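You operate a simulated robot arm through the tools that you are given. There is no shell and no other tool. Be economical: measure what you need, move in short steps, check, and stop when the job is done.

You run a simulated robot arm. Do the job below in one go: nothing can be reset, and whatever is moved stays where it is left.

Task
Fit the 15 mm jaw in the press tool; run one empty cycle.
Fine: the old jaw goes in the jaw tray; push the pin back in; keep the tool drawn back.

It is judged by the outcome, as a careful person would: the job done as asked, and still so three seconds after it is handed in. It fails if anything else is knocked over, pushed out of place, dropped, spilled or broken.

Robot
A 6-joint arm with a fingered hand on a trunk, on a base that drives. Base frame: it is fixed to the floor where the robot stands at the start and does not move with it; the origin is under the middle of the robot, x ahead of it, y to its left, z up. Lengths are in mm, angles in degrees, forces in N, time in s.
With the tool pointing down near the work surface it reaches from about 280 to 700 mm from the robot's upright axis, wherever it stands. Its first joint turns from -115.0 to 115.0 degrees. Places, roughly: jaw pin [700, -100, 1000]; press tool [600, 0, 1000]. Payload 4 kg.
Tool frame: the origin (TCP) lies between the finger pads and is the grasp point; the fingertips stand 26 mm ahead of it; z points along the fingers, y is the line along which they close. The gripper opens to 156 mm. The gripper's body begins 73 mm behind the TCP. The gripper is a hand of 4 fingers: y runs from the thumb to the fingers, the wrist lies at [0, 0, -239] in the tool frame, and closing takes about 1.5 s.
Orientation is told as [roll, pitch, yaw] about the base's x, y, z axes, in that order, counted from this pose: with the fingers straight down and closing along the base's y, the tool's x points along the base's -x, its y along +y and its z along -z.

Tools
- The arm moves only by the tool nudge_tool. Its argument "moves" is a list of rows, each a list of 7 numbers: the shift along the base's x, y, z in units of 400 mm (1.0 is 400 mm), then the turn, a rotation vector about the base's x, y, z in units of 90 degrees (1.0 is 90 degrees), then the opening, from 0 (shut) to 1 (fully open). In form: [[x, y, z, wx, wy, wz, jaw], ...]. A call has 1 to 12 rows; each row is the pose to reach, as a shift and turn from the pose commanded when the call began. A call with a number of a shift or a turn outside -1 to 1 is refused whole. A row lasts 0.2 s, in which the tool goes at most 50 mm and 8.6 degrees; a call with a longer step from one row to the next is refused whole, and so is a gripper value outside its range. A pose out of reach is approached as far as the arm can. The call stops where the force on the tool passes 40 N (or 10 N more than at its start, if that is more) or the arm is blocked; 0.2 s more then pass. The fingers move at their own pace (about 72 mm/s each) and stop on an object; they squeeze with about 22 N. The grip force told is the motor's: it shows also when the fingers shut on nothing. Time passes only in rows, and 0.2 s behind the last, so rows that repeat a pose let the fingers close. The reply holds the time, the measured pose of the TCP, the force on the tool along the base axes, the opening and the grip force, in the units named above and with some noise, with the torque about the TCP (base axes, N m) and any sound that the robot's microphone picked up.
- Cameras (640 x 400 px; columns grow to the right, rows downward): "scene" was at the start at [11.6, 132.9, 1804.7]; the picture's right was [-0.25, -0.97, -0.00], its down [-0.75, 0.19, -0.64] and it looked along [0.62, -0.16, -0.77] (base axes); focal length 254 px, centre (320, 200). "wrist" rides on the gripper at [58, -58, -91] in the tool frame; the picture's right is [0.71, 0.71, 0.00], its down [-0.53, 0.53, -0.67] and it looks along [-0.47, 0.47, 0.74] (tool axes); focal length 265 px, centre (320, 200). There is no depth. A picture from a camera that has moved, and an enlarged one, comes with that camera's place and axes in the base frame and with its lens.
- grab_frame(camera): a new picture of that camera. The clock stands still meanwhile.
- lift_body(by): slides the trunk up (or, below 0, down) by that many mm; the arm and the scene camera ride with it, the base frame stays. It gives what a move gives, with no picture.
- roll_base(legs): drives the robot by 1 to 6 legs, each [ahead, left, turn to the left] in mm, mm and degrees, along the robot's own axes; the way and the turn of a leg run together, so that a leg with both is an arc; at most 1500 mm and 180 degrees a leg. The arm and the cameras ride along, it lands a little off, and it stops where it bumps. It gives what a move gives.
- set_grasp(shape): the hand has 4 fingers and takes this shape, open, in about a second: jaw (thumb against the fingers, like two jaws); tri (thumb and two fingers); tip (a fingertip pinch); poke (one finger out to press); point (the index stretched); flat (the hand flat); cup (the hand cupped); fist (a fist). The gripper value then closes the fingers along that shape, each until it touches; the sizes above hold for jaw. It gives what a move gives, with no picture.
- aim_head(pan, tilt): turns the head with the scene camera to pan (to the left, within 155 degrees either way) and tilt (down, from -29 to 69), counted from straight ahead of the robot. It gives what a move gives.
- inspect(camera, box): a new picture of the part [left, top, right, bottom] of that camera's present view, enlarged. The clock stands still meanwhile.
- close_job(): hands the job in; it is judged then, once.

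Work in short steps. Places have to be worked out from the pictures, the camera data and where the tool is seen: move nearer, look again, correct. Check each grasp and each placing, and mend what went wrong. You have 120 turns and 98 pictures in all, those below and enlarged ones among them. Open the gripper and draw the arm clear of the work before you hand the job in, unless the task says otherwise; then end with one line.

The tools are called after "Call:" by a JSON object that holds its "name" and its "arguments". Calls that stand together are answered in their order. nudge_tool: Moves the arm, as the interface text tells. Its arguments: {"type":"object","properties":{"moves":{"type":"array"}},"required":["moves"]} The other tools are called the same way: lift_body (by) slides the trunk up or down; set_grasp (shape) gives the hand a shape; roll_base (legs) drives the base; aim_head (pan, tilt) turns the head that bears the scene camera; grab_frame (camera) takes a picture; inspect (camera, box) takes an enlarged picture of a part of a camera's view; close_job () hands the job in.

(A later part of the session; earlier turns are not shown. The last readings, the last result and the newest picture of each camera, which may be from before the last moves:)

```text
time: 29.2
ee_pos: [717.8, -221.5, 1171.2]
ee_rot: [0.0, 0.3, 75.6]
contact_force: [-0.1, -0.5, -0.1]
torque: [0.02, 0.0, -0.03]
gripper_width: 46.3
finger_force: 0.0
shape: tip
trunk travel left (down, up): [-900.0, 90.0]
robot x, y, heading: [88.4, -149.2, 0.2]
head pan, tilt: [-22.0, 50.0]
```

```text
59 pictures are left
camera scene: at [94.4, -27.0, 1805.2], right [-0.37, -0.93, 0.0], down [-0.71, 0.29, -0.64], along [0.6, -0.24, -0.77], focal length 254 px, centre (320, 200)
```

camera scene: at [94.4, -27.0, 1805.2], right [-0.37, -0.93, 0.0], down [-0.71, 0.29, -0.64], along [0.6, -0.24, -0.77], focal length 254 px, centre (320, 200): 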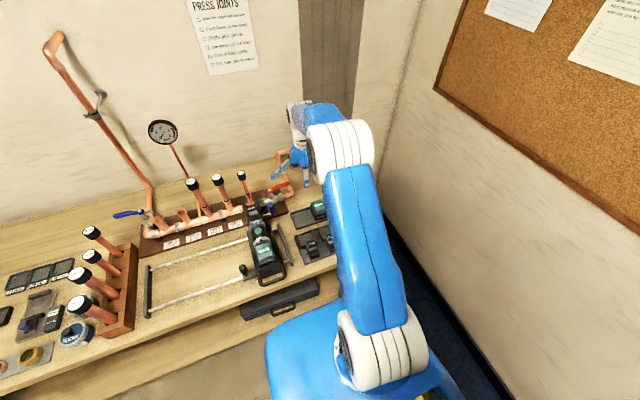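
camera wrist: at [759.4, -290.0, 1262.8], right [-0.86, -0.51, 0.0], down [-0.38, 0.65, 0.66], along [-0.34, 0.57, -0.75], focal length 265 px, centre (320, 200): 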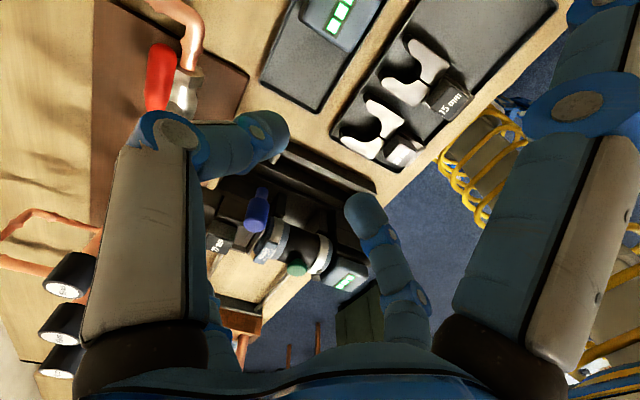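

Now I'll return over the handle (about y -78) with yaw 90, and point the head straight ahead.

Call:
{"name": "nudge_tool", "arguments": {"moves": [[0, 0.09, 0, 0, 0, 0.04, 0.3], [0, 0.18, 0, 0, 0, 0.08, 0.3], [-0.005, 0.27, -0.04, 0, 0, 0.12, 0.3], [-0.01, 0.36, -0.1, 0, 0, 0.16, 0.3], [-0.01, 0.36, -0.18, 0, 0, 0.16, 0.3]]}}

Call:
{"name": "aim_head", "arguments": {"pan": 0, "tilt": 50}}

Call:
{"name": "grab_frame", "arguments": {"camera": "wrist"}}

Call:
{"name": "grab_frame", "arguments": {"camera": "scene"}}

```text
time: 30.4
ee_pos: [712.9, -76.4, 1097.0]
ee_rot: [-0.2, 0.3, 89.9]
contact_force: [-0.4, 0.1, -0.3]
torque: [-0.01, 0.01, -0.02]
gripper_width: 46.9
finger_force: 0.1
shape: tip
trunk travel left (down, up): [-900.0, 90.0]
robot x, y, heading: [84.9, -149.2, 0.4]
head pan, tilt: [-22.0, 50.0]
```

```text
time: 31.2
ee_pos: [714.0, -76.1, 1097.7]
ee_rot: [-0.1, 0.4, 89.9]
contact_force: [0.8, -0.3, -0.1]
torque: [0.01, 0.02, -0.01]
gripper_width: 46.8
finger_force: 0.0
shape: tip
trunk travel left (down, up): [-900.0, 90.0]
robot x, y, heading: [83.6, -146.5, 0.1]
head pan, tilt: [0.0, 50.0]
```

```text
58 pictures are left
camera wrist: at [770.9, -132.4, 1189.8], right [-0.71, -0.71, 0.0], down [-0.53, 0.53, 0.66], along [-0.47, 0.47, -0.75], focal length 265 px, centre (320, 200)
```

wrist: 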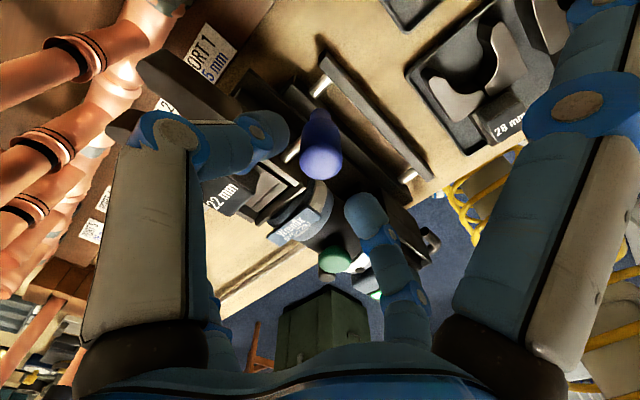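

```text
57 pictures are left
camera scene: at [98.7, 2.4, 1805.2], right [0.0, -1.0, 0.0], down [-0.77, 0.0, -0.64], along [0.64, 0.0, -0.77], focal length 254 px, centre (320, 200)
```

scene: 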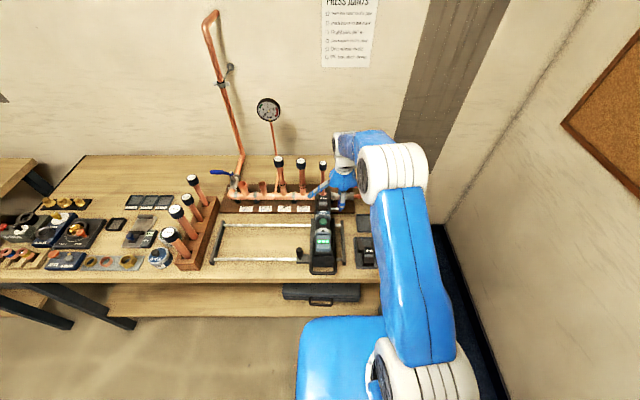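

The handle is centred, slightly to -y. Descend, grip and pull on.

Call:
{"name": "nudge_tool", "arguments": {"moves": [[0.003, -0.006, -0.06, 0, 0, 0, 0.3], [0.003, -0.006, -0.113, 0, 0, 0, 0.3], [0.003, -0.006, -0.113, 0, 0, 0, 0.05], [0.003, -0.006, -0.113, 0, 0, 0, 0.05], [0.003, -0.006, -0.113, 0, 0, 0, 0.05], [0.003, -0.006, -0.113, 0, 0, 0, 0.05], [0.003, -0.03, -0.113, 0, 0, 0, 0.05], [0.003, -0.055, -0.113, 0, 0, 0, 0.05]]}}

Call:
{"name": "grab_frame", "arguments": {"camera": "wrist"}}

```text
time: 33.0
ee_pos: [715.1, -91.4, 1051.7]
ee_rot: [-0.1, 1.0, 89.5]
contact_force: [2.9, -0.6, -2.8]
torque: [-0.05, -0.08, 0.08]
gripper_width: 13.4
finger_force: 21.5
shape: tip
out of reach, approached as far as the arm can: row 8
trunk travel left (down, up): [-900.0, 90.0]
robot x, y, heading: [81.3, -150.4, 0.0]
head pan, tilt: [0.0, 50.0]
```

```text
56 pictures are left
camera wrist: at [771.0, -147.8, 1145.1], right [-0.71, -0.7, 0.01], down [-0.52, 0.54, 0.66], along [-0.47, 0.46, -0.75], focal length 265 px, centre (320, 200)
```

wrist: 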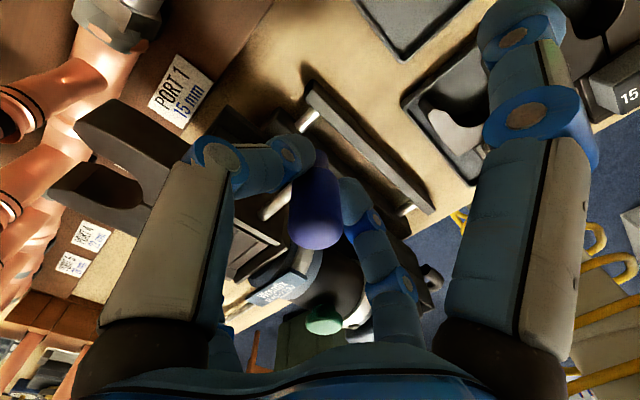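

The pin is out about 32 mm and the yaw limit has come up again. I'll draw it on by shifting the base right in small steps.

Call:
{"name": "roll_base", "arguments": {"legs": [[0, -25, 0]]}}

Call:
{"name": "grab_frame", "arguments": {"camera": "wrist"}}

```text
time: 34.0
ee_pos: [711.5, -118.3, 1052.1]
ee_rot: [0.1, 0.9, 89.4]
contact_force: [-2.3, -1.7, -6.2]
torque: [-0.03, 0.04, -0.03]
gripper_width: 12.3
finger_force: 21.8
shape: tip
trunk travel left (down, up): [-900.0, 90.0]
robot x, y, heading: [86.9, -178.7, 0.1]
head pan, tilt: [0.0, 50.0]
```

```text
55 pictures are left
camera wrist: at [769.9, -174.2, 1144.3], right [-0.71, -0.7, 0.01], down [-0.52, 0.54, 0.66], along [-0.47, 0.46, -0.75], focal length 265 px, centre (320, 200)
```

wrist: 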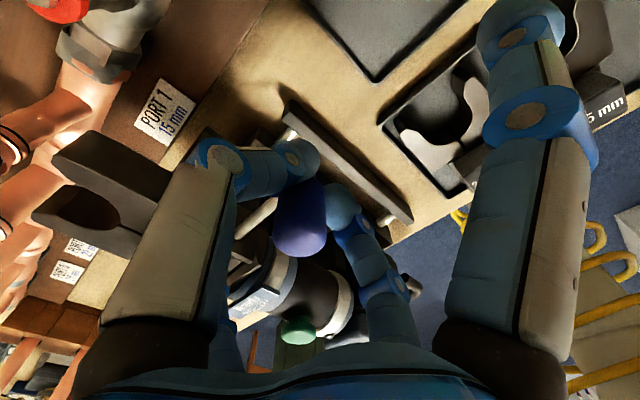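

The grip narrowed to 12.3 mm and the handle is slipping toward +y in the fingers, so it's probably at its stop. I'll check with the scene camera.

Call:
{"name": "inspect", "arguments": {"camera": "scene", "box": [290, 160, 400, 228]}}

Call:
{"name": "inspect", "arguments": {"camera": "wrist", "box": [180, 130, 400, 268]}}

```text
5.82 times, centred on (345, 194) of scene
camera zoom: at [98.9, -25.4, 1805.3], right [0.0, -1.0, 0.0], down [-0.77, 0.0, -0.64], along [0.64, 0.0, -0.77], focal length 1478 px, centre (174, 235)
```

zoom: 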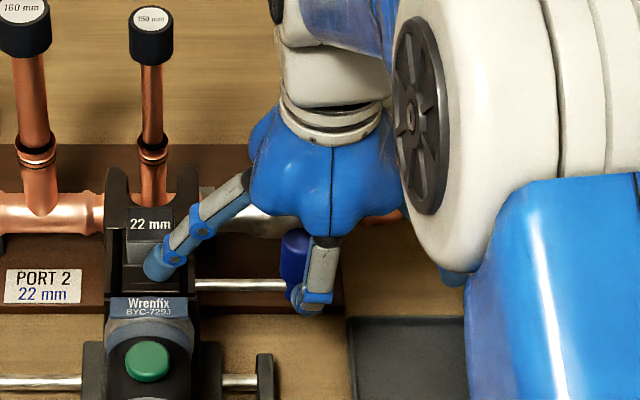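

```text
2.90 times, centred on (290, 199) of wrist
camera zoom: at [769.9, -174.2, 1144.3], right [-0.71, -0.7, 0.01], down [-0.52, 0.54, 0.66], along [-0.47, 0.46, -0.75], focal length 769 px, centre (407, 203)
```

zoom: 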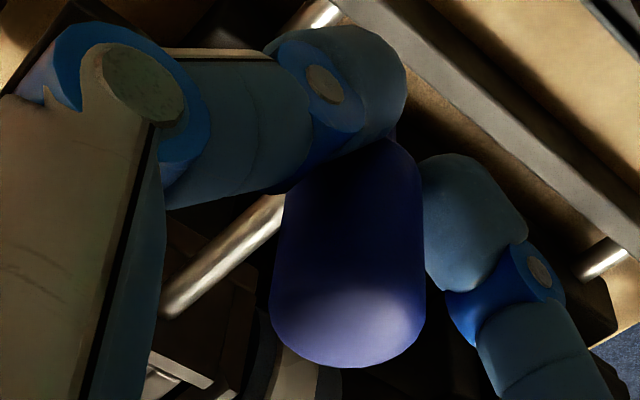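

The handle is near y=-105, about 45 mm out. I'll release, re-centre on it with slightly less yaw, and test whether it pulls any further.

Call:
{"name": "nudge_tool", "arguments": {"moves": [[0, 0, 0, 0, 0, 0, 0.3], [0, 0, 0, 0, 0, 0, 0.3], [0, 0, 0.06, 0, 0, 0, 0.3], [0, 0.015, 0.1, 0, 0, -0.07, 0.3], [0, 0.033, 0.1, 0, 0, -0.14, 0.3], [0, 0.033, 0.1, 0, 0, -0.14, 0.3]]}}

Call:
{"name": "grab_frame", "arguments": {"camera": "wrist"}}

```text
time: 35.4
ee_pos: [712.4, -104.4, 1092.3]
ee_rot: [-0.1, 1.0, 76.7]
contact_force: [0.1, 0.5, -1.1]
torque: [0.0, 0.0, 0.03]
gripper_width: 46.5
finger_force: 0.1
shape: tip
trunk travel left (down, up): [-900.0, 90.0]
robot x, y, heading: [83.4, -178.1, -0.2]
head pan, tilt: [0.0, 50.0]
```

```text
52 pictures are left
camera wrist: at [755.6, -172.0, 1184.4], right [-0.85, -0.53, 0.01], down [-0.39, 0.64, 0.66], along [-0.35, 0.56, -0.75], focal length 265 px, centre (320, 200)
```

wrist: 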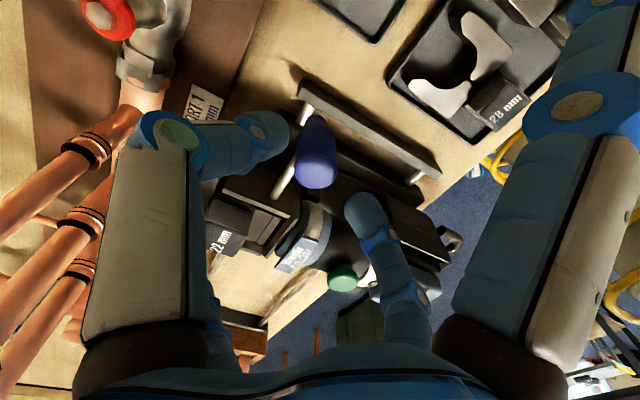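

Centred at about (714,-107). Descend, grip and pull, reading the force.

Call:
{"name": "nudge_tool", "arguments": {"moves": [[0.003, -0.006, -0.06, 0, 0, 0, 0.3], [0.003, -0.006, -0.1, 0, 0, 0, 0.3], [0.003, -0.006, -0.1, 0, 0, 0, 0.05], [0.003, -0.006, -0.1, 0, 0, 0, 0.05], [0.003, -0.006, -0.1, 0, 0, 0, 0.05], [0.003, -0.006, -0.1, 0, 0, 0, 0.05], [0.003, -0.02, -0.1, 0, 0, 0, 0.05], [0.003, -0.035, -0.1, 0, 0, 0, 0.05]]}}

Call:
{"name": "grab_frame", "arguments": {"camera": "wrist"}}

```text
time: 37.2
ee_pos: [713.6, -118.9, 1054.3]
ee_rot: [-0.4, 1.0, 76.8]
contact_force: [0.3, 2.9, 23.7]
torque: [2.85, -0.66, 0.02]
gripper_width: 7.7
finger_force: 22.0
shape: tip
trunk travel left (down, up): [-900.0, 90.0]
robot x, y, heading: [84.8, -178.1, 0.3]
head pan, tilt: [0.0, 50.0]
```

```text
51 pictures are left
camera wrist: at [756.3, -184.7, 1146.9], right [-0.85, -0.53, 0.01], down [-0.39, 0.64, 0.66], along [-0.35, 0.56, -0.75], focal length 265 px, centre (320, 200)
```

wrist: 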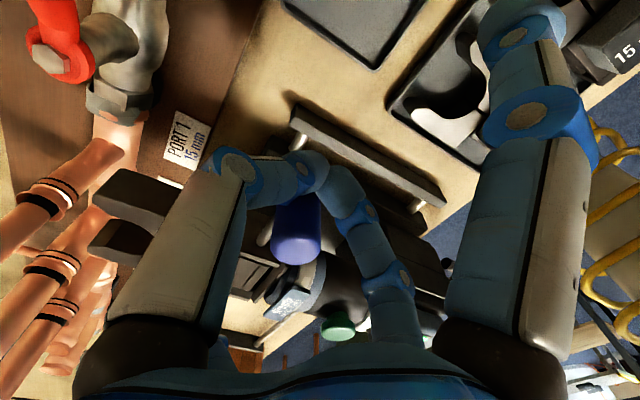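

The fingers slid off while the handle stayed, so the pin is at its stop and fully drawn. I'll release and lift clear.

Call:
{"name": "nudge_tool", "arguments": {"moves": [[0, 0, 0, 0, 0, 0, 0.35], [0, 0, 0, 0, 0, 0, 0.35], [0, 0, 0.06, 0, 0, 0, 0.35], [0, 0, 0.16, 0, 0, 0, 0.35], [0, 0, 0.26, 0, 0, 0, 0.35]]}}

Call:
{"name": "grab_frame", "arguments": {"camera": "wrist"}}

Call:
{"name": "inspect", "arguments": {"camera": "scene", "box": [290, 160, 400, 228]}}

```text
time: 38.4
ee_pos: [714.3, -118.3, 1155.0]
ee_rot: [0.2, 1.1, 76.7]
contact_force: [-0.4, 0.4, -0.4]
torque: [0.01, 0.01, 0.03]
gripper_width: 54.4
finger_force: 0.1
shape: tip
trunk travel left (down, up): [-900.0, 90.0]
robot x, y, heading: [84.7, -173.2, 0.2]
head pan, tilt: [0.0, 50.0]
```

```text
50 pictures are left
camera wrist: at [758.1, -185.2, 1248.0], right [-0.85, -0.53, 0.01], down [-0.39, 0.64, 0.66], along [-0.36, 0.55, -0.75], focal length 265 px, centre (320, 200)
```

wrist: 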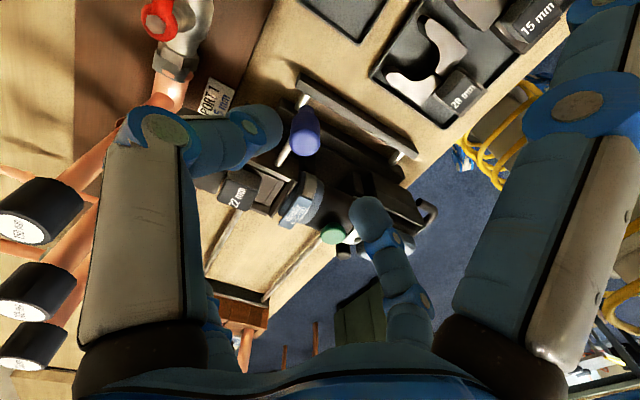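

```text
5.82 times, centred on (345, 194) of scene
camera zoom: at [99.3, -23.8, 1805.0], right [0.0, -1.0, 0.0], down [-0.77, 0.0, -0.64], along [0.64, 0.0, -0.77], focal length 1478 px, centre (174, 235)
```

zoom: 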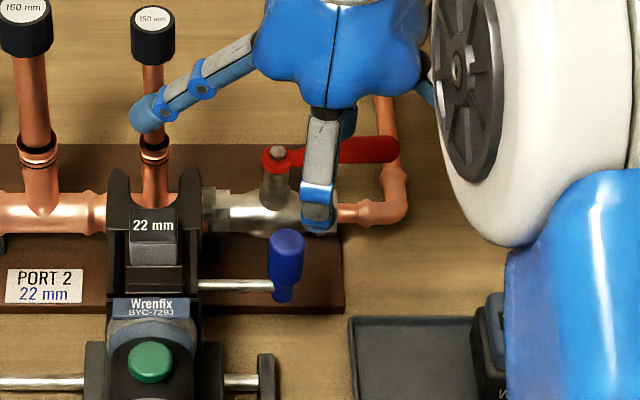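

The pin is drawn. The 22 mm block measures about x 721–748, y -26..6, top 1053. I'll use the jaw shape at yaw 0 and hover over it.

Call:
{"name": "nudge_tool", "arguments": {"moves": [[0, 0, 0.05, 0, 0, -0.09, 0.35], [0, 0.03, 0.1, 0, 0, -0.18, 0.35], [0, 0.06, 0.1, 0, 0, -0.27, 0.35], [0, 0.09, 0.1, 0, 0, -0.36, 0.35], [0, 0.13, 0.1, 0, 0, -0.45, 0.35], [0.01, 0.17, 0.1, 0, 0, -0.54, 0.35], [0.03, 0.2, 0.1, 0, 0, -0.63, 0.35], [0.05, 0.24, 0.1, 0, 0, -0.72, 0.35], [0.0525, 0.27, 0.1, 0, 0, -0.81, 0.35], [0.0525, 0.27, 0.1, 0, 0, -0.852, 0.35]]}}

Call:
{"name": "set_grasp", "arguments": {"shape": "jaw"}}

Call:
{"name": "nudge_tool", "arguments": {"moves": [[0, 0, 0, 0, 0, 0, 0.36], [0, 0, 0, 0, 0, 0, 0.36], [0, 0, -0.04, 0, 0, 0, 0.36], [0, 0, -0.08, 0, 0, 0, 0.36], [0, 0, -0.12, 0, 0, 0, 0.36], [0, 0, -0.16, 0, 0, 0, 0.36]]}}

Call:
{"name": "grab_frame", "arguments": {"camera": "wrist"}}

Call:
{"name": "inspect", "arguments": {"camera": "scene", "box": [270, 130, 400, 211]}}

```text
time: 40.6
ee_pos: [735.6, -8.6, 1196.8]
ee_rot: [0.0, 0.9, 0.0]
contact_force: [-0.5, 0.3, 0.3]
torque: [0.0, -0.02, 0.01]
gripper_width: 54.1
finger_force: 0.0
shape: tip
trunk travel left (down, up): [-900.0, 90.0]
robot x, y, heading: [83.4, -176.0, 0.0]
head pan, tilt: [0.0, 50.0]
```

```text
time: 41.5
ee_pos: [735.0, -10.5, 1195.1]
ee_rot: [0.0, 1.1, 0.2]
contact_force: [0.5, -0.9, -0.2]
torque: [0.02, -0.01, 0.02]
gripper_width: 156.2
finger_force: 0.0
shape: jaw
trunk travel left (down, up): [-900.0, 90.0]
robot x, y, heading: [82.1, -177.9, 0.3]
head pan, tilt: [0.0, 50.0]
```

```text
time: 42.9
ee_pos: [736.1, -9.2, 1128.9]
ee_rot: [0.0, 1.1, 0.0]
contact_force: [-0.2, 0.1, -0.2]
torque: [0.01, 0.02, 0.02]
gripper_width: 56.6
finger_force: 0.1
shape: jaw
trunk travel left (down, up): [-900.0, 90.0]
robot x, y, heading: [83.7, -175.4, 0.1]
head pan, tilt: [0.0, 50.0]
```

```text
48 pictures are left
camera wrist: at [679.3, -66.9, 1222.5], right [-0.71, 0.71, 0.01], down [0.54, 0.53, 0.66], along [0.46, 0.47, -0.75], focal length 265 px, centre (320, 200)
```

wrist: 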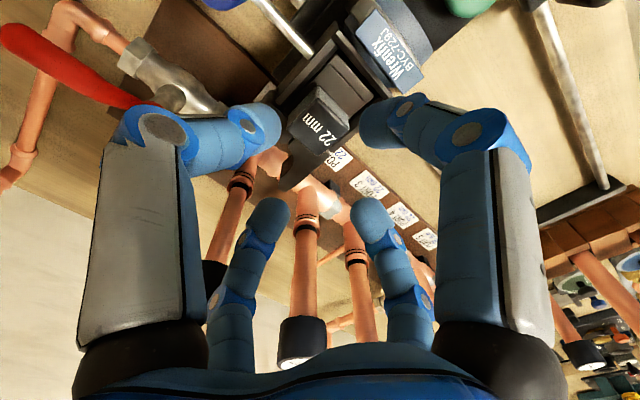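

```text
4.92 times, centred on (335, 170) of scene
camera zoom: at [99.4, -23.6, 1805.1], right [0.0, -1.0, 0.0], down [-0.77, 0.0, -0.64], along [0.64, 0.0, -0.77], focal length 1250 px, centre (246, 345)
```

zoom: 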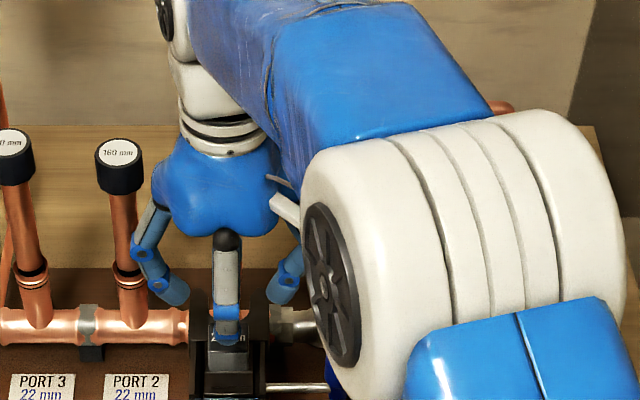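

The block is centred at (737,-8). I'll descend in steps to TCP z≈1058, watching force.

Call:
{"name": "nudge_tool", "arguments": {"moves": [[0.002, 0.002, -0.05, 0, -0.012, 0, 0.36], [0.002, 0.002, -0.1, 0, -0.012, 0, 0.36], [0.002, 0.002, -0.14, 0, -0.012, 0, 0.36], [0.002, 0.002, -0.165, 0, -0.012, 0, 0.36], [0.002, 0.002, -0.177, 0, -0.012, 0, 0.36]]}}

Call:
{"name": "grab_frame", "arguments": {"camera": "wrist"}}

```text
time: 44.1
ee_pos: [734.3, -8.0, 1061.0]
ee_rot: [0.0, -0.3, 0.0]
contact_force: [2.4, 0.0, 3.3]
torque: [0.03, 0.14, -0.04]
gripper_width: 56.0
finger_force: 0.1
shape: jaw
trunk travel left (down, up): [-900.0, 90.0]
robot x, y, heading: [87.4, -176.6, 0.2]
head pan, tilt: [0.0, 50.0]
```

```text
46 pictures are left
camera wrist: at [676.3, -65.6, 1152.4], right [-0.71, 0.71, 0.0], down [0.52, 0.53, 0.67], along [0.47, 0.47, -0.74], focal length 265 px, centre (320, 200)
```

wrist: 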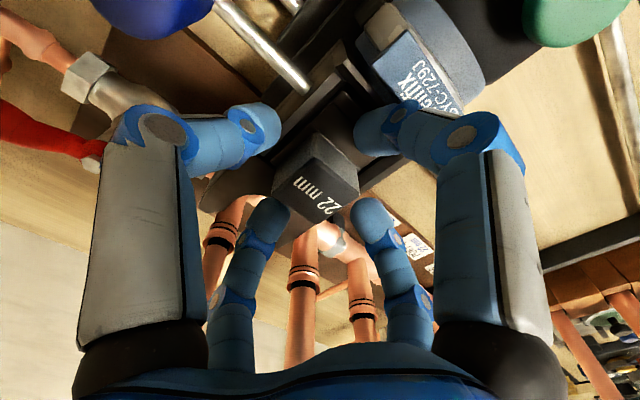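

There's slight contact (about 3 N) and the block is centred between the fingers. Closing.

Call:
{"name": "nudge_tool", "arguments": {"moves": [[0, 0, 0, 0, 0, 0, 0.1], [0, 0, 0, 0, 0, 0, 0.1], [0, 0, 0, 0, 0, 0, 0.1], [0, 0, 0, 0, 0, 0, 0.1]]}}

Call:
{"name": "grab_frame", "arguments": {"camera": "wrist"}}

```text
time: 45.1
ee_pos: [734.4, -8.4, 1060.4]
ee_rot: [0.0, -0.1, 0.1]
contact_force: [2.1, 1.8, 6.4]
torque: [0.1, -0.03, 0.08]
gripper_width: 42.1
finger_force: 22.1
shape: jaw
trunk travel left (down, up): [-900.0, 90.0]
robot x, y, heading: [83.9, -174.3, -0.2]
head pan, tilt: [0.0, 50.0]
```

```text
45 pictures are left
camera wrist: at [676.4, -65.4, 1152.1], right [-0.71, 0.71, 0.0], down [0.52, 0.53, 0.67], along [0.47, 0.47, -0.74], focal length 265 px, centre (320, 200)
```

wrist: 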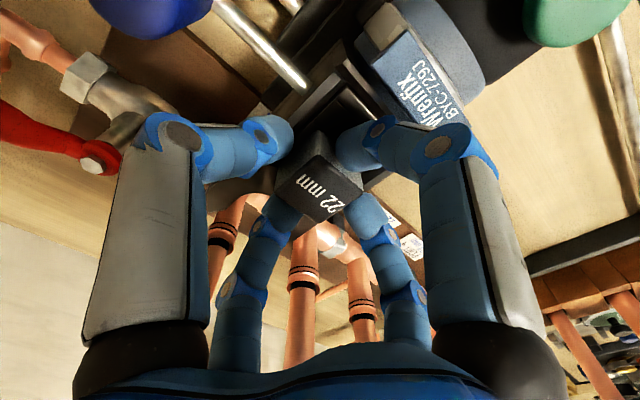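

Gripped, with 22 N of squeeze. I'll lift a little and check that the jaw rises.

Call:
{"name": "nudge_tool", "arguments": {"moves": [[0, 0, 0.02, 0, 0, 0, 0.1], [0, 0, 0.05, 0, 0, 0, 0.1], [0, 0, 0.08, 0, 0, 0, 0.1], [0, 0, 0.11, 0, 0, 0, 0.1]]}}

Call:
{"name": "grab_frame", "arguments": {"camera": "wrist"}}

```text
time: 46.1
ee_pos: [736.6, -10.5, 1104.5]
ee_rot: [0.1, -0.1, 0.1]
contact_force: [0.0, -0.5, -0.9]
torque: [0.05, 0.02, 0.02]
gripper_width: 31.8
finger_force: 21.5
shape: jaw
trunk travel left (down, up): [-900.0, 90.0]
robot x, y, heading: [87.4, -176.6, -0.1]
head pan, tilt: [0.0, 50.0]
```

```text
44 pictures are left
camera wrist: at [679.4, -67.5, 1197.1], right [-0.71, 0.71, 0.0], down [0.52, 0.53, 0.67], along [0.47, 0.47, -0.74], focal length 265 px, centre (320, 200)
```

wrist: 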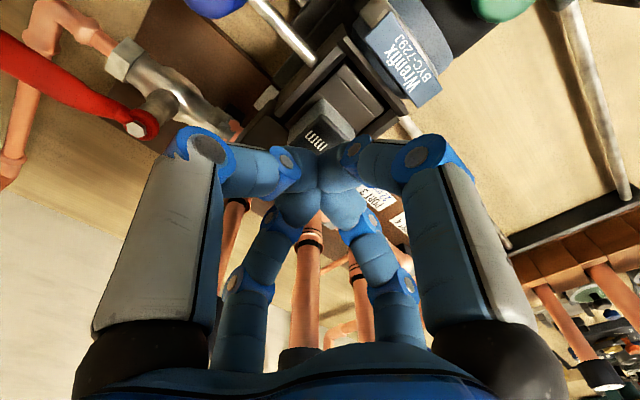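

The fingers slipped off and the jaw stayed put. I'll look closely at how it's held.

Call:
{"name": "nudge_tool", "arguments": {"moves": [[0, -0.02, 0.1, 0, 0, 0, 0.36], [-0.05, -0.05, 0.2, 0, 0, 0, 0.5], [-0.1, -0.1, 0.25, 0, 0, 0, 0.8]]}}

Call:
{"name": "inspect", "arguments": {"camera": "wrist", "box": [240, 100, 420, 212]}}

Call:
{"name": "inspect", "arguments": {"camera": "scene", "box": [300, 175, 364, 215]}}

```text
time: 46.9
ee_pos: [692.4, -50.3, 1207.9]
ee_rot: [0.0, -0.1, 0.2]
contact_force: [0.6, 0.1, -0.2]
torque: [0.01, -0.02, 0.02]
gripper_width: 117.1
finger_force: 0.2
shape: jaw
trunk travel left (down, up): [-900.0, 90.0]
robot x, y, heading: [84.9, -174.7, 0.1]
head pan, tilt: [0.0, 50.0]
```

```text
3.56 times, centred on (330, 156) of wrist
camera zoom: at [634.4, -108.2, 1300.1], right [-0.71, 0.71, 0.0], down [0.52, 0.53, 0.67], along [0.47, 0.47, -0.74], focal length 944 px, centre (284, 356)
```

zoom: 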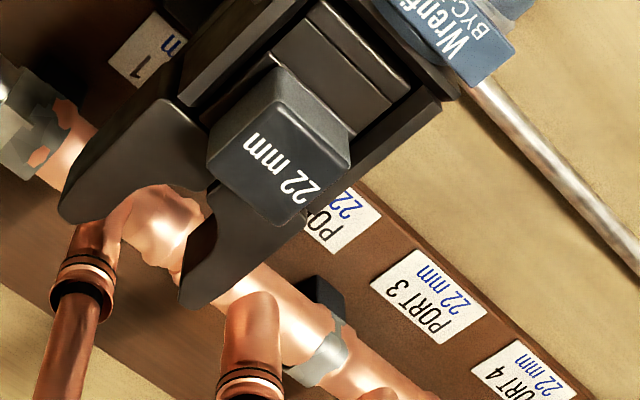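

```text
10.00 times, centred on (332, 195) of scene
camera zoom: at [96.6, -25.0, 1805.2], right [0.0, -1.0, 0.0], down [-0.77, 0.0, -0.64], along [0.64, 0.0, -0.77], focal length 2540 px, centre (200, 250)
```

zoom: 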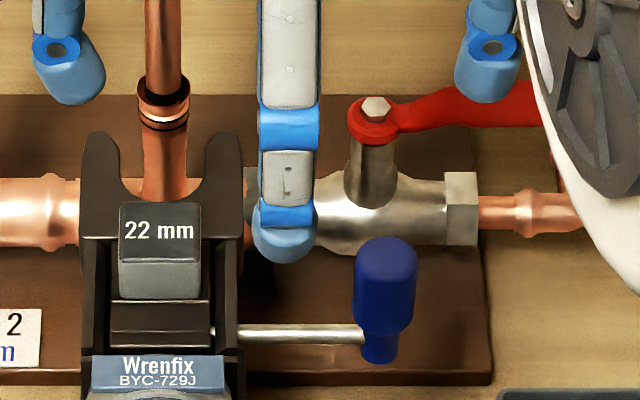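

The block is straight-sided and the pin tip is flush in the cheek, so the first grip was just too shallow. I'll retry deeper, slightly further +x, with a narrower opening.

Call:
{"name": "nudge_tool", "arguments": {"moves": [[0.05, 0.05, 0, 0, 0, 0, 0.32], [0.11, 0.1025, -0.03, 0, 0, 0, 0.32], [0.11, 0.1025, -0.1, 0, 0, 0, 0.32], [0.11, 0.1025, -0.2, 0, 0, 0, 0.32], [0.11, 0.1025, -0.28, 0, 0, 0, 0.32], [0.11, 0.1025, -0.34, 0, 0, 0, 0.32], [0.11, 0.1025, -0.37, 0, 0, 0, 0.32]]}}

```text
time: 48.5
ee_pos: [740.0, -7.7, 1060.2]
ee_rot: [0.1, -0.4, 0.1]
contact_force: [-0.5, 1.0, 8.3]
torque: [0.22, -0.03, 0.06]
gripper_width: 50.6
finger_force: 0.0
shape: jaw
trunk travel left (down, up): [-900.0, 90.0]
robot x, y, heading: [86.3, -177.9, 0.1]
head pan, tilt: [0.0, 50.0]
```

There's vertical contact of 8 N at TCP 1060. I'm looking to see which fingers touch.

Call:
{"name": "inspect", "arguments": {"camera": "wrist", "box": [220, 80, 420, 240]}}

Call:
{"name": "inspect", "arguments": {"camera": "scene", "box": [300, 165, 380, 215]}}

```text
2.50 times, centred on (320, 160) of wrist
camera zoom: at [680.7, -65.8, 1151.4], right [-0.71, 0.71, 0.0], down [0.52, 0.53, 0.67], along [0.48, 0.47, -0.74], focal length 664 px, centre (320, 300)
```

zoom: 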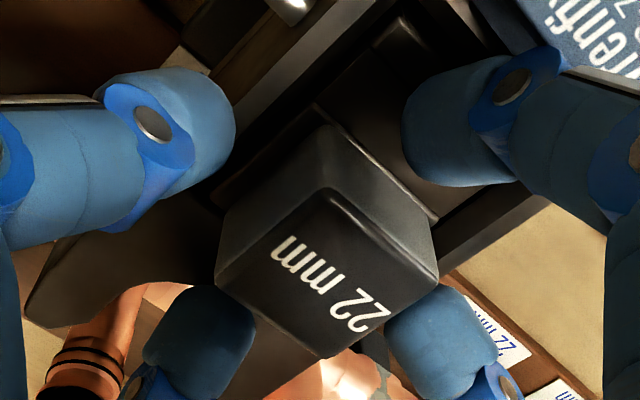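

```text
8.00 times, centred on (340, 190) of scene
camera zoom: at [95.7, -23.9, 1805.5], right [0.0, -1.0, 0.0], down [-0.76, 0.0, -0.64], along [0.64, 0.0, -0.76], focal length 2032 px, centre (160, 280)
```

zoom: 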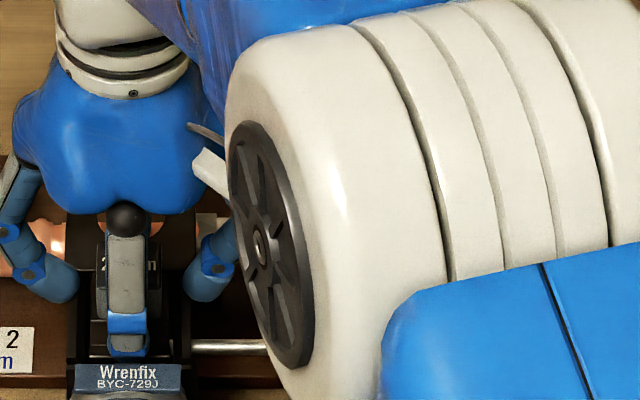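

The block is well centred, and the y fingers seem to rest on the horn tops. I'll close fully here and lift very slowly, watching the vertical force to tell weight from jamming.

Call:
{"name": "nudge_tool", "arguments": {"moves": [[-0.004, 0, 0, 0, 0, 0, 0], [-0.004, 0, 0, 0, 0, 0, 0], [-0.004, 0, 0, 0, 0, 0, 0], [-0.004, 0, 0, 0, 0, 0, 0], [-0.004, 0, 0, 0, 0, 0, 0], [-0.004, 0, 0.01, 0, 0, 0, 0], [-0.004, 0, 0.02, 0, 0, 0, 0]]}}

Call:
{"name": "inspect", "arguments": {"camera": "wrist", "box": [220, 80, 420, 240]}}

```text
time: 50.1
ee_pos: [737.9, -7.7, 1061.1]
ee_rot: [-0.1, 0.2, 0.1]
contact_force: [7.8, 2.9, -1.7]
torque: [0.23, -0.16, 0.17]
gripper_width: 42.8
finger_force: 21.3
shape: jaw
trunk travel left (down, up): [-900.0, 90.0]
robot x, y, heading: [85.7, -174.5, -0.1]
head pan, tilt: [0.0, 50.0]
```

```text
2.50 times, centred on (320, 160) of wrist
camera zoom: at [679.7, -65.7, 1152.8], right [-0.71, 0.71, 0.0], down [0.53, 0.53, 0.66], along [0.47, 0.47, -0.75], focal length 664 px, centre (320, 300)
```

zoom: 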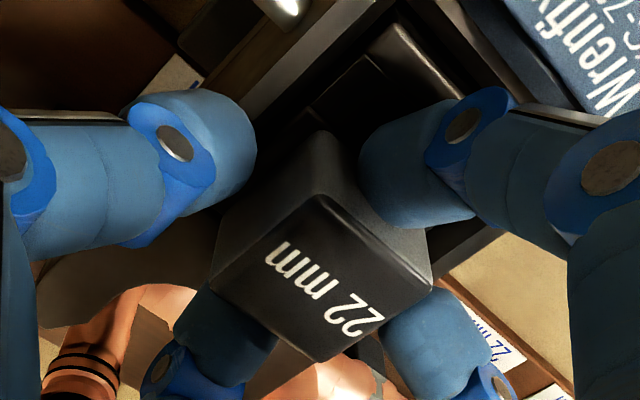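

Only the x fingers bear on the block; the y fingers stop on the horns. I'll switch to tip shape at yaw about 95, pinching along x (between the horns and over the tang), with the spread fingers clear of the pin handle.

Call:
{"name": "nudge_tool", "arguments": {"moves": [[0, 0, 0, 0, 0, 0, 0.36], [0, 0, 0, 0, 0, 0, 0.36], [0, 0, 0.1, 0, 0, 0, 0.36], [0, 0, 0.2, 0, 0, 0, 0.36], [0, 0, 0.3, 0, 0, 0, 0.36]]}}

Call:
{"name": "set_grasp", "arguments": {"shape": "tip"}}

Call:
{"name": "nudge_tool", "arguments": {"moves": [[0, 0, 0, 0, 0, 0.09, 0.36], [0, 0, 0, 0, 0, 0.18, 0.36], [0, 0, 0, 0, 0, 0.27, 0.36], [0, 0, 0, 0, 0, 0.36, 0.36], [0, 0, 0, 0, 0, 0.45, 0.36], [0, 0, 0, 0, 0, 0.54, 0.36], [0, 0, 0, 0, 0, 0.63, 0.36], [0, 0, 0, 0, 0, 0.72, 0.36], [0, 0, 0, 0, 0, 0.81, 0.36], [0, 0, 0, 0, 0, 0.9, 0.36], [0, 0, 0, 0, 0, 0.98, 0.36], [0, 0, -0.06, 0, 0, 1.0, 0.36]]}}

Call:
{"name": "grab_frame", "arguments": {"camera": "wrist"}}

```text
time: 51.3
ee_pos: [740.6, -8.9, 1184.7]
ee_rot: [-0.1, 0.0, 0.1]
contact_force: [-0.4, 0.6, 0.7]
torque: [0.0, 0.02, 0.0]
gripper_width: 55.7
finger_force: 0.0
shape: jaw
trunk travel left (down, up): [-900.0, 90.0]
robot x, y, heading: [84.4, -173.8, 0.0]
head pan, tilt: [0.0, 50.0]
```

```text
time: 52.2
ee_pos: [740.5, -10.4, 1184.9]
ee_rot: [0.1, -0.1, 0.1]
contact_force: [0.4, 1.0, -0.8]
torque: [0.0, 0.0, -0.02]
gripper_width: 156.0
finger_force: 0.1
shape: tip
trunk travel left (down, up): [-900.0, 90.0]
robot x, y, heading: [83.4, -175.9, -0.0]
head pan, tilt: [0.0, 50.0]
```

```text
time: 54.8
ee_pos: [739.0, -8.6, 1160.5]
ee_rot: [0.1, 0.1, 90.2]
contact_force: [-0.8, 0.1, -0.5]
torque: [0.01, -0.02, -0.02]
gripper_width: 56.3
finger_force: 0.1
shape: tip
trunk travel left (down, up): [-900.0, 90.0]
robot x, y, heading: [83.9, -178.0, 0.1]
head pan, tilt: [0.0, 50.0]
```

```text
38 pictures are left
camera wrist: at [797.5, -64.9, 1251.1], right [-0.7, -0.71, 0.0], down [-0.53, 0.52, 0.67], along [-0.48, 0.47, -0.74], focal length 265 px, centre (320, 200)
```

wrist: 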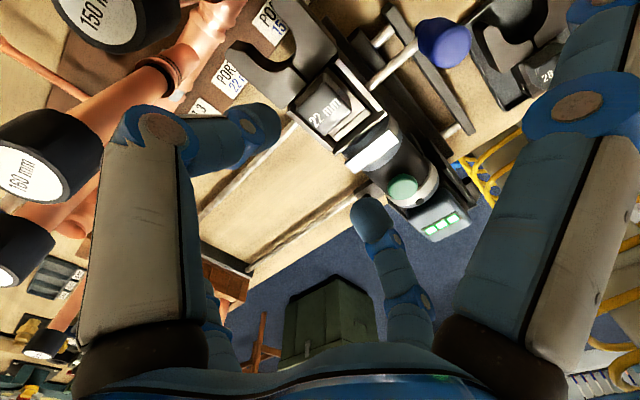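

Block centre confirmed at about (736,-10). I'll turn 5° more and descend to TCP z≈1052.

Call:
{"name": "nudge_tool", "arguments": {"moves": [[-0.006, -0.003, -0.06, 0, 0, 0.055, 0.36], [-0.006, -0.003, -0.13, 0, 0, 0.055, 0.36], [-0.006, -0.003, -0.19, 0, 0, 0.055, 0.36], [-0.006, -0.003, -0.23, 0, 0, 0.055, 0.36], [-0.006, -0.003, -0.25, 0, 0, 0.055, 0.36], [-0.006, -0.003, -0.27, 0, 0, 0.055, 0.36]]}}

Call:
{"name": "grab_frame", "arguments": {"camera": "wrist"}}

```text
time: 56.2
ee_pos: [735.2, -9.5, 1058.5]
ee_rot: [-0.4, -0.2, 95.1]
contact_force: [1.5, -1.6, 16.3]
torque: [0.0, 0.35, 0.05]
gripper_width: 56.1
finger_force: 0.1
shape: tip
trunk travel left (down, up): [-900.0, 90.0]
robot x, y, heading: [84.0, -180.0, -0.0]
head pan, tilt: [0.0, 50.0]
```

```text
37 pictures are left
camera wrist: at [796.1, -61.5, 1150.1], right [-0.64, -0.77, -0.01], down [-0.58, 0.48, 0.67], along [-0.51, 0.43, -0.75], focal length 265 px, centre (320, 200)
```

wrist: 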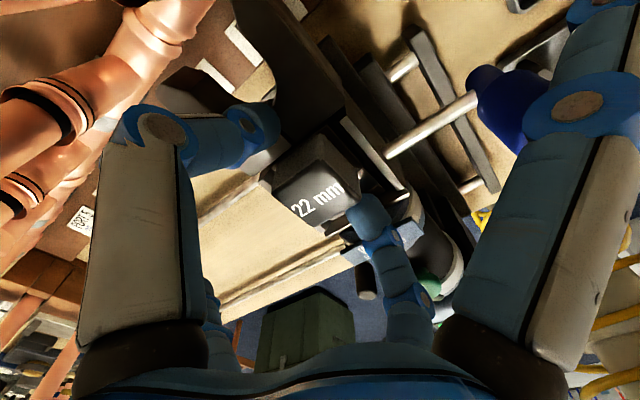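

Contact (16 N, at the -x finger) shows the tang top at about z 1033. I'll raise 3 mm and close.

Call:
{"name": "nudge_tool", "arguments": {"moves": [[0, 0, 0.015, 0, 0, 0, 0.36], [0, 0, 0.015, 0, 0, 0, 0], [0, 0, 0.015, 0, 0, 0, 0], [0, 0, 0.015, 0, 0, 0, 0], [0, 0, 0.015, 0, 0, 0, 0], [0, 0, 0.015, 0, 0, 0, 0]]}}

Call:
{"name": "inspect", "arguments": {"camera": "wrist", "box": [220, 80, 420, 240]}}

```text
time: 57.6
ee_pos: [734.6, -8.7, 1058.8]
ee_rot: [0.0, -0.1, 95.1]
contact_force: [5.7, -0.8, 0.0]
torque: [0.02, -0.45, -0.13]
gripper_width: 43.8
finger_force: 22.2
shape: tip
trunk travel left (down, up): [-900.0, 90.0]
robot x, y, heading: [82.8, -178.7, 0.0]
head pan, tilt: [0.0, 50.0]
```

```text
2.50 times, centred on (320, 160) of wrist
camera zoom: at [798.2, -60.7, 1150.5], right [-0.64, -0.77, 0.0], down [-0.57, 0.48, 0.67], along [-0.51, 0.43, -0.74], focal length 664 px, centre (320, 300)
```

zoom: 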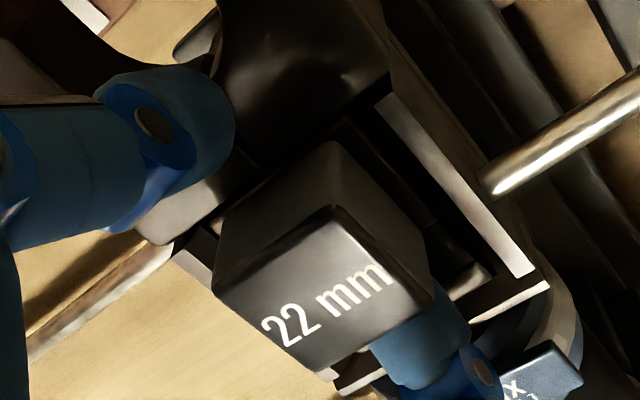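

The +x finger is blocked in the fork's notch instead of on the block. I'll open, raise to TCP z≈1066 so the tips clear the web, and pinch the block itself.

Call:
{"name": "nudge_tool", "arguments": {"moves": [[0, 0, 0, 0, 0, 0, 0.36], [0, 0, 0, 0, 0, 0, 0.36], [0.003, 0, 0.016, 0, 0, 0, 0.36], [0.003, 0, 0.016, 0, 0, 0, 0], [0.003, 0, 0.016, 0, 0, 0, 0], [0.003, 0, 0.016, 0, 0, 0, 0], [0.003, 0, 0.016, 0, 0, 0, 0], [0.003, 0, 0.016, 0, 0, 0, 0]]}}

Call:
{"name": "inspect", "arguments": {"camera": "wrist", "box": [220, 80, 420, 240]}}

```text
time: 59.4
ee_pos: [735.9, -10.1, 1065.0]
ee_rot: [0.0, 0.0, 95.0]
contact_force: [-0.6, 0.5, 0.1]
torque: [-0.02, 0.04, 0.0]
gripper_width: 26.9
finger_force: 22.2
shape: tip
trunk travel left (down, up): [-900.0, 90.0]
robot x, y, heading: [84.0, -176.8, 0.1]
head pan, tilt: [0.0, 50.0]
```

```text
2.50 times, centred on (320, 160) of wrist
camera zoom: at [799.0, -61.5, 1156.8], right [-0.64, -0.77, 0.0], down [-0.57, 0.48, 0.67], along [-0.51, 0.43, -0.74], focal length 664 px, centre (320, 300)
```

zoom: 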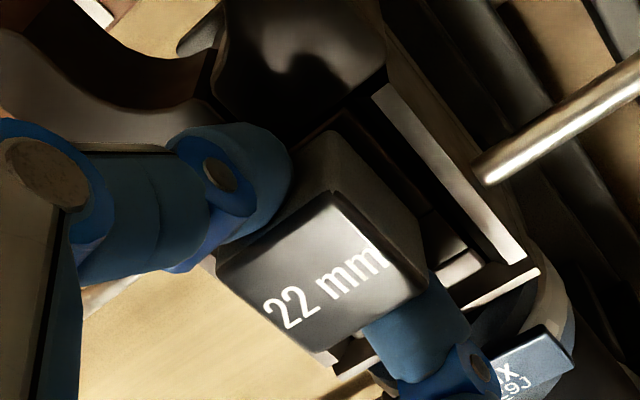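

Now the pinch is right on the block: 26.9 mm, 22 N, balanced. Lifting slowly.

Call:
{"name": "nudge_tool", "arguments": {"moves": [[0, 0, 0.015, 0, 0, 0, 0], [0, 0, 0.03, 0, 0, 0, 0], [0, 0, 0.05, 0, 0, 0, 0], [0, 0, 0.07, 0, 0, 0, 0]]}}

Call:
{"name": "grab_frame", "arguments": {"camera": "wrist"}}

```text
time: 60.4
ee_pos: [737.8, -10.1, 1096.4]
ee_rot: [0.0, 0.0, 95.1]
contact_force: [-0.1, 0.7, -0.3]
torque: [0.01, 0.03, -0.01]
gripper_width: 21.3
finger_force: 21.7
shape: tip
trunk travel left (down, up): [-900.0, 90.0]
robot x, y, heading: [83.1, -175.5, -0.1]
head pan, tilt: [0.0, 50.0]
```

```text
34 pictures are left
camera wrist: at [800.8, -62.2, 1187.1], right [-0.64, -0.77, 0.0], down [-0.57, 0.48, 0.67], along [-0.51, 0.43, -0.74], focal length 265 px, centre (320, 200)
```

wrist: 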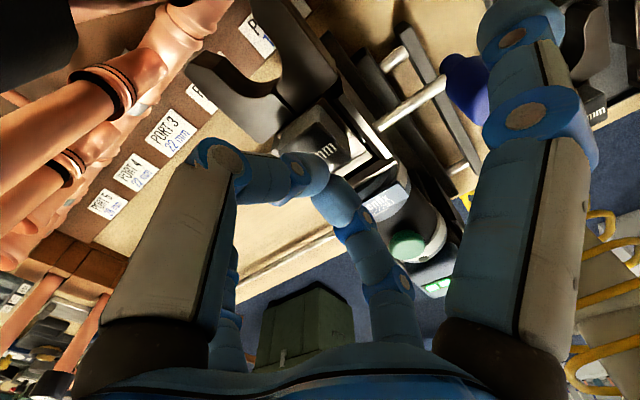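

It slipped again, so the jaw may still be held. I suspect the pin isn't fully out, since my earlier pull just slid off the round handle. I'll push the handle outward from its inner side with the closed fingers to find the true stop.

Call:
{"name": "nudge_tool", "arguments": {"moves": [[0, 0, 0.06, 0, 0, -0.05, 0.1], [0, 0, 0.15, 0, 0, -0.14, 0.1], [0, -0.02, 0.2, 0, 0, -0.23, 0.1], [-0.02, -0.05, 0.22, 0, 0, -0.32, 0.1], [-0.04, -0.08, 0.22, 0, 0, -0.41, 0.1], [-0.06, -0.11, 0.22, 0, 0, -0.5, 0.1], [-0.06, -0.12, 0.22, 0, 0, -0.56, 0.1]]}}

Call:
{"name": "set_grasp", "arguments": {"shape": "jaw"}}

Call:
{"name": "nudge_tool", "arguments": {"moves": [[0, 0, 0, 0, 0, 0, 0.0], [0, 0, 0, 0, 0, 0, 0.0], [0, 0, 0, 0, 0, 0, 0], [0, 0, 0, 0, 0, 0, 0], [0, 0, 0, 0, 0, 0, 0], [0, 0, -0.08, 0, 0, 0, 0], [0, 0, -0.14, 0, 0, 0, 0]]}}

Call:
{"name": "grab_frame", "arguments": {"camera": "wrist"}}

Call:
{"name": "inspect", "arguments": {"camera": "scene", "box": [300, 160, 380, 210]}}

```text
time: 62.0
ee_pos: [713.0, -57.8, 1180.7]
ee_rot: [0.1, 0.0, 44.6]
contact_force: [-1.3, 0.4, -0.3]
torque: [0.03, 0.01, 0.0]
gripper_width: 15.7
finger_force: 0.1
shape: tip
trunk travel left (down, up): [-900.0, 90.0]
robot x, y, heading: [84.7, -178.5, 0.3]
head pan, tilt: [0.0, 50.0]
```

```text
time: 62.9
ee_pos: [711.2, -57.3, 1181.4]
ee_rot: [-0.1, -0.1, 44.7]
contact_force: [-0.1, 0.0, 0.1]
torque: [0.01, 0.02, -0.04]
gripper_width: 156.3
finger_force: 0.0
shape: jaw
trunk travel left (down, up): [-900.0, 90.0]
robot x, y, heading: [87.7, -175.7, 0.3]
head pan, tilt: [0.0, 50.0]
```

```text
time: 64.5
ee_pos: [711.6, -56.5, 1122.9]
ee_rot: [0.0, -0.1, 44.6]
contact_force: [-0.2, 0.3, 0.2]
torque: [-0.02, 0.03, -0.02]
gripper_width: 0.0
finger_force: 22.4
shape: jaw
trunk travel left (down, up): [-900.0, 90.0]
robot x, y, heading: [82.9, -175.3, 0.2]
head pan, tilt: [0.0, 50.0]
```

```text
33 pictures are left
camera wrist: at [711.1, -137.5, 1216.1], right [-1.0, 0.01, 0.0], down [0.0, 0.74, 0.67], along [0.0, 0.67, -0.74], focal length 265 px, centre (320, 200)
```

wrist: 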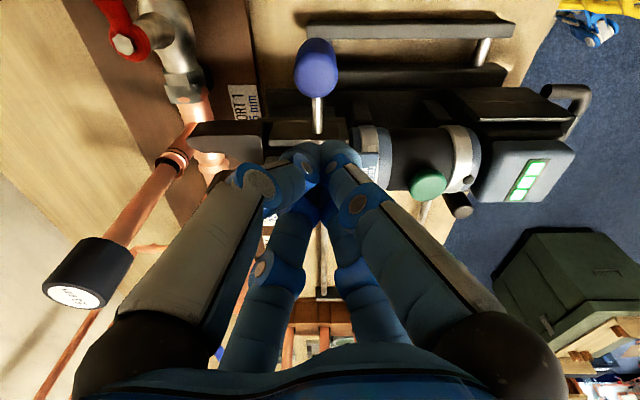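

```text
8.00 times, centred on (340, 185) of scene
camera zoom: at [98.5, -23.7, 1805.2], right [0.0, -1.0, 0.0], down [-0.77, 0.0, -0.64], along [0.64, 0.0, -0.77], focal length 2032 px, centre (160, 320)
```

zoom: 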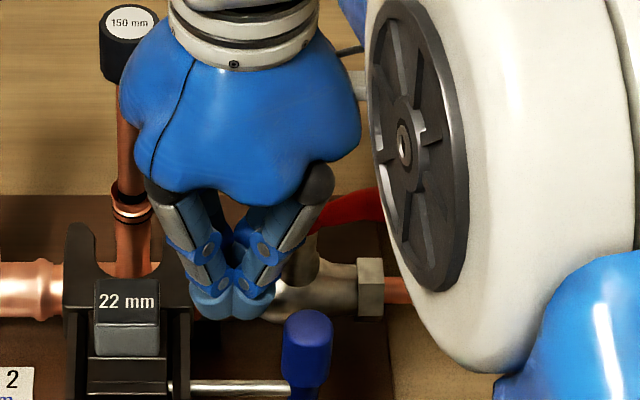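

The handle is at y≈-98. I'll lower the closed fingers between head and handle (tips above the cheeks) and push towards -y in small steps.

Call:
{"name": "nudge_tool", "arguments": {"moves": [[0.005, -0.015, -0.05, 0, 0, 0, 0], [0.005, -0.015, -0.1, 0, 0, 0, 0], [0.005, -0.015, -0.14, 0, 0, 0, 0], [0.005, -0.04, -0.14, 0, 0, 0, 0], [0.005, -0.06, -0.14, 0, 0, 0, 0], [0.005, -0.075, -0.14, 0, 0, 0, 0]]}}

Call:
{"name": "grab_frame", "arguments": {"camera": "wrist"}}

```text
time: 65.9
ee_pos: [714.9, -84.2, 1069.7]
ee_rot: [-0.1, -0.2, 44.7]
contact_force: [0.2, 12.5, -1.2]
torque: [0.05, 0.02, 0.0]
gripper_width: 0.3
finger_force: 21.8
shape: jaw
trunk travel left (down, up): [-900.0, 90.0]
robot x, y, heading: [85.4, -173.2, 0.0]
head pan, tilt: [0.0, 50.0]
```

```text
31 pictures are left
camera wrist: at [713.8, -164.7, 1161.0], right [-1.0, 0.01, 0.0], down [0.0, 0.74, 0.67], along [0.0, 0.67, -0.74], focal length 265 px, centre (320, 200)
```

wrist: 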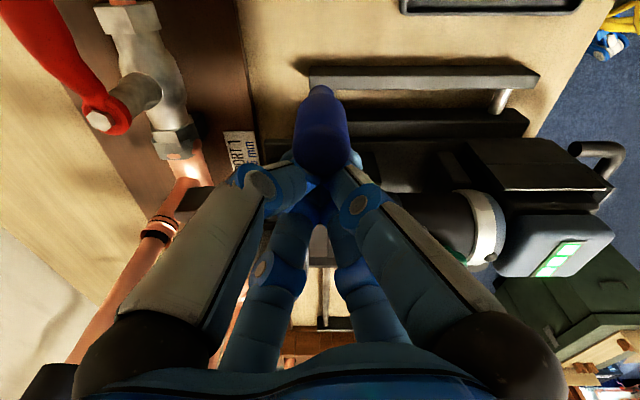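

12.5 N against the handle. I'll push a few mm more to tell friction from a stop.

Call:
{"name": "nudge_tool", "arguments": {"moves": [[0, -0.01, 0, 0, 0, 0, 0], [0, -0.02, 0, 0, 0, 0, 0], [0, -0.02, 0, 0, 0, 0, 0]]}}

Call:
{"name": "inspect", "arguments": {"camera": "scene", "box": [300, 170, 380, 220]}}

```text
time: 66.7
ee_pos: [715.7, -86.5, 1069.6]
ee_rot: [0.0, -0.2, 44.8]
contact_force: [4.1, 35.0, 1.2]
torque: [-0.05, 0.04, 0.06]
gripper_width: 0.0
finger_force: 21.9
shape: jaw
trunk travel left (down, up): [-900.0, 90.0]
robot x, y, heading: [86.6, -175.5, 0.3]
head pan, tilt: [0.0, 50.0]
```

```text
8.00 times, centred on (340, 195) of scene
camera zoom: at [99.3, -16.1, 1804.5], right [0.0, -1.0, 0.0], down [-0.77, 0.0, -0.64], along [0.64, 0.0, -0.77], focal length 2032 px, centre (160, 240)
```

zoom: 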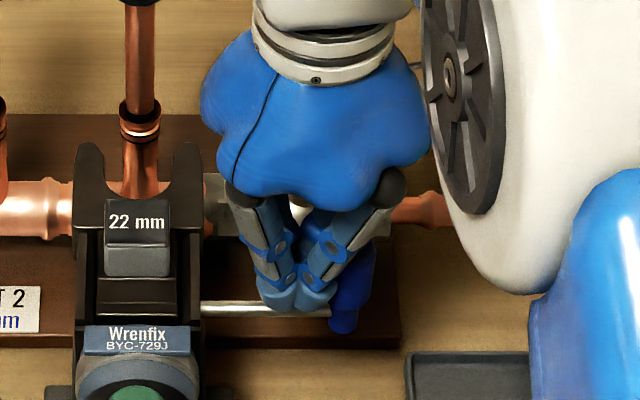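

35 N is a firm stop, and the pin end now sits at the cheek's outer edge, a bit further out than before. I'll back off and return to pinch the block as before.

Call:
{"name": "nudge_tool", "arguments": {"moves": [[0, 0.04, 0, 0, 0, 0, 0], [0, 0.05, 0.08, 0, 0, 0, 0], [0, 0.07, 0.18, 0, 0, 0, 0], [0.02, 0.1, 0.28, 0, 0, 0.08, 0], [0.03, 0.13, 0.28, 0, 0, 0.16, 0], [0.05, 0.16, 0.28, 0, 0, 0.25, 0], [0.055, 0.19, 0.28, 0, 0, 0.34, 0], [0.055, 0.195, 0.28, 0, 0, 0.43, 0], [0.055, 0.195, 0.28, 0, 0, 0.52, 0], [0.055, 0.195, 0.28, 0, 0, 0.56, 0]]}}

Call:
{"name": "set_grasp", "arguments": {"shape": "tip"}}

Call:
{"name": "nudge_tool", "arguments": {"moves": [[0, 0, 0, 0, 0, 0, 0.36], [0, 0, 0, 0, 0, 0, 0.36], [0, 0, 0, 0, 0, 0, 0.36], [0, 0, 0, 0, 0, 0, 0.36], [0, 0, -0.05, 0, 0, 0, 0.36], [0, 0, -0.1, 0, 0, 0, 0.36]]}}

Call:
{"name": "grab_frame", "arguments": {"camera": "wrist"}}

```text
time: 68.9
ee_pos: [736.6, -16.9, 1182.1]
ee_rot: [-0.1, 0.0, 95.2]
contact_force: [0.0, -0.2, 0.4]
torque: [-0.01, 0.0, 0.0]
gripper_width: 0.0
finger_force: 22.0
shape: jaw
trunk travel left (down, up): [-900.0, 90.0]
robot x, y, heading: [84.1, -174.2, 0.1]
head pan, tilt: [0.0, 50.0]
```

```text
time: 69.8
ee_pos: [736.1, -17.5, 1182.5]
ee_rot: [-0.1, 0.0, 95.0]
contact_force: [-0.4, -0.7, 0.4]
torque: [0.0, 0.0, -0.02]
gripper_width: 155.8
finger_force: 0.0
shape: tip
trunk travel left (down, up): [-900.0, 90.0]
robot x, y, heading: [85.8, -174.4, 0.1]
head pan, tilt: [0.0, 50.0]
```

```text
time: 71.2
ee_pos: [737.0, -18.1, 1140.6]
ee_rot: [0.0, -0.1, 95.1]
contact_force: [0.3, -0.4, -0.3]
torque: [0.02, -0.01, 0.01]
gripper_width: 56.6
finger_force: 0.0
shape: tip
trunk travel left (down, up): [-900.0, 90.0]
robot x, y, heading: [87.0, -173.3, -0.1]
head pan, tilt: [0.0, 50.0]
```

```text
29 pictures are left
camera wrist: at [799.7, -68.6, 1232.2], right [-0.64, -0.77, 0.0], down [-0.57, 0.48, 0.67], along [-0.51, 0.43, -0.74], focal length 265 px, centre (320, 200)
```

wrist: 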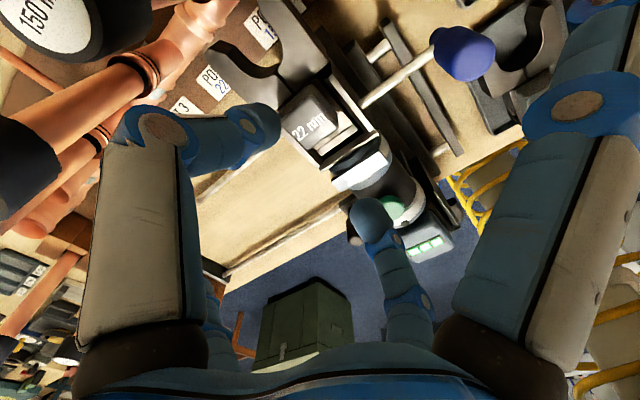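

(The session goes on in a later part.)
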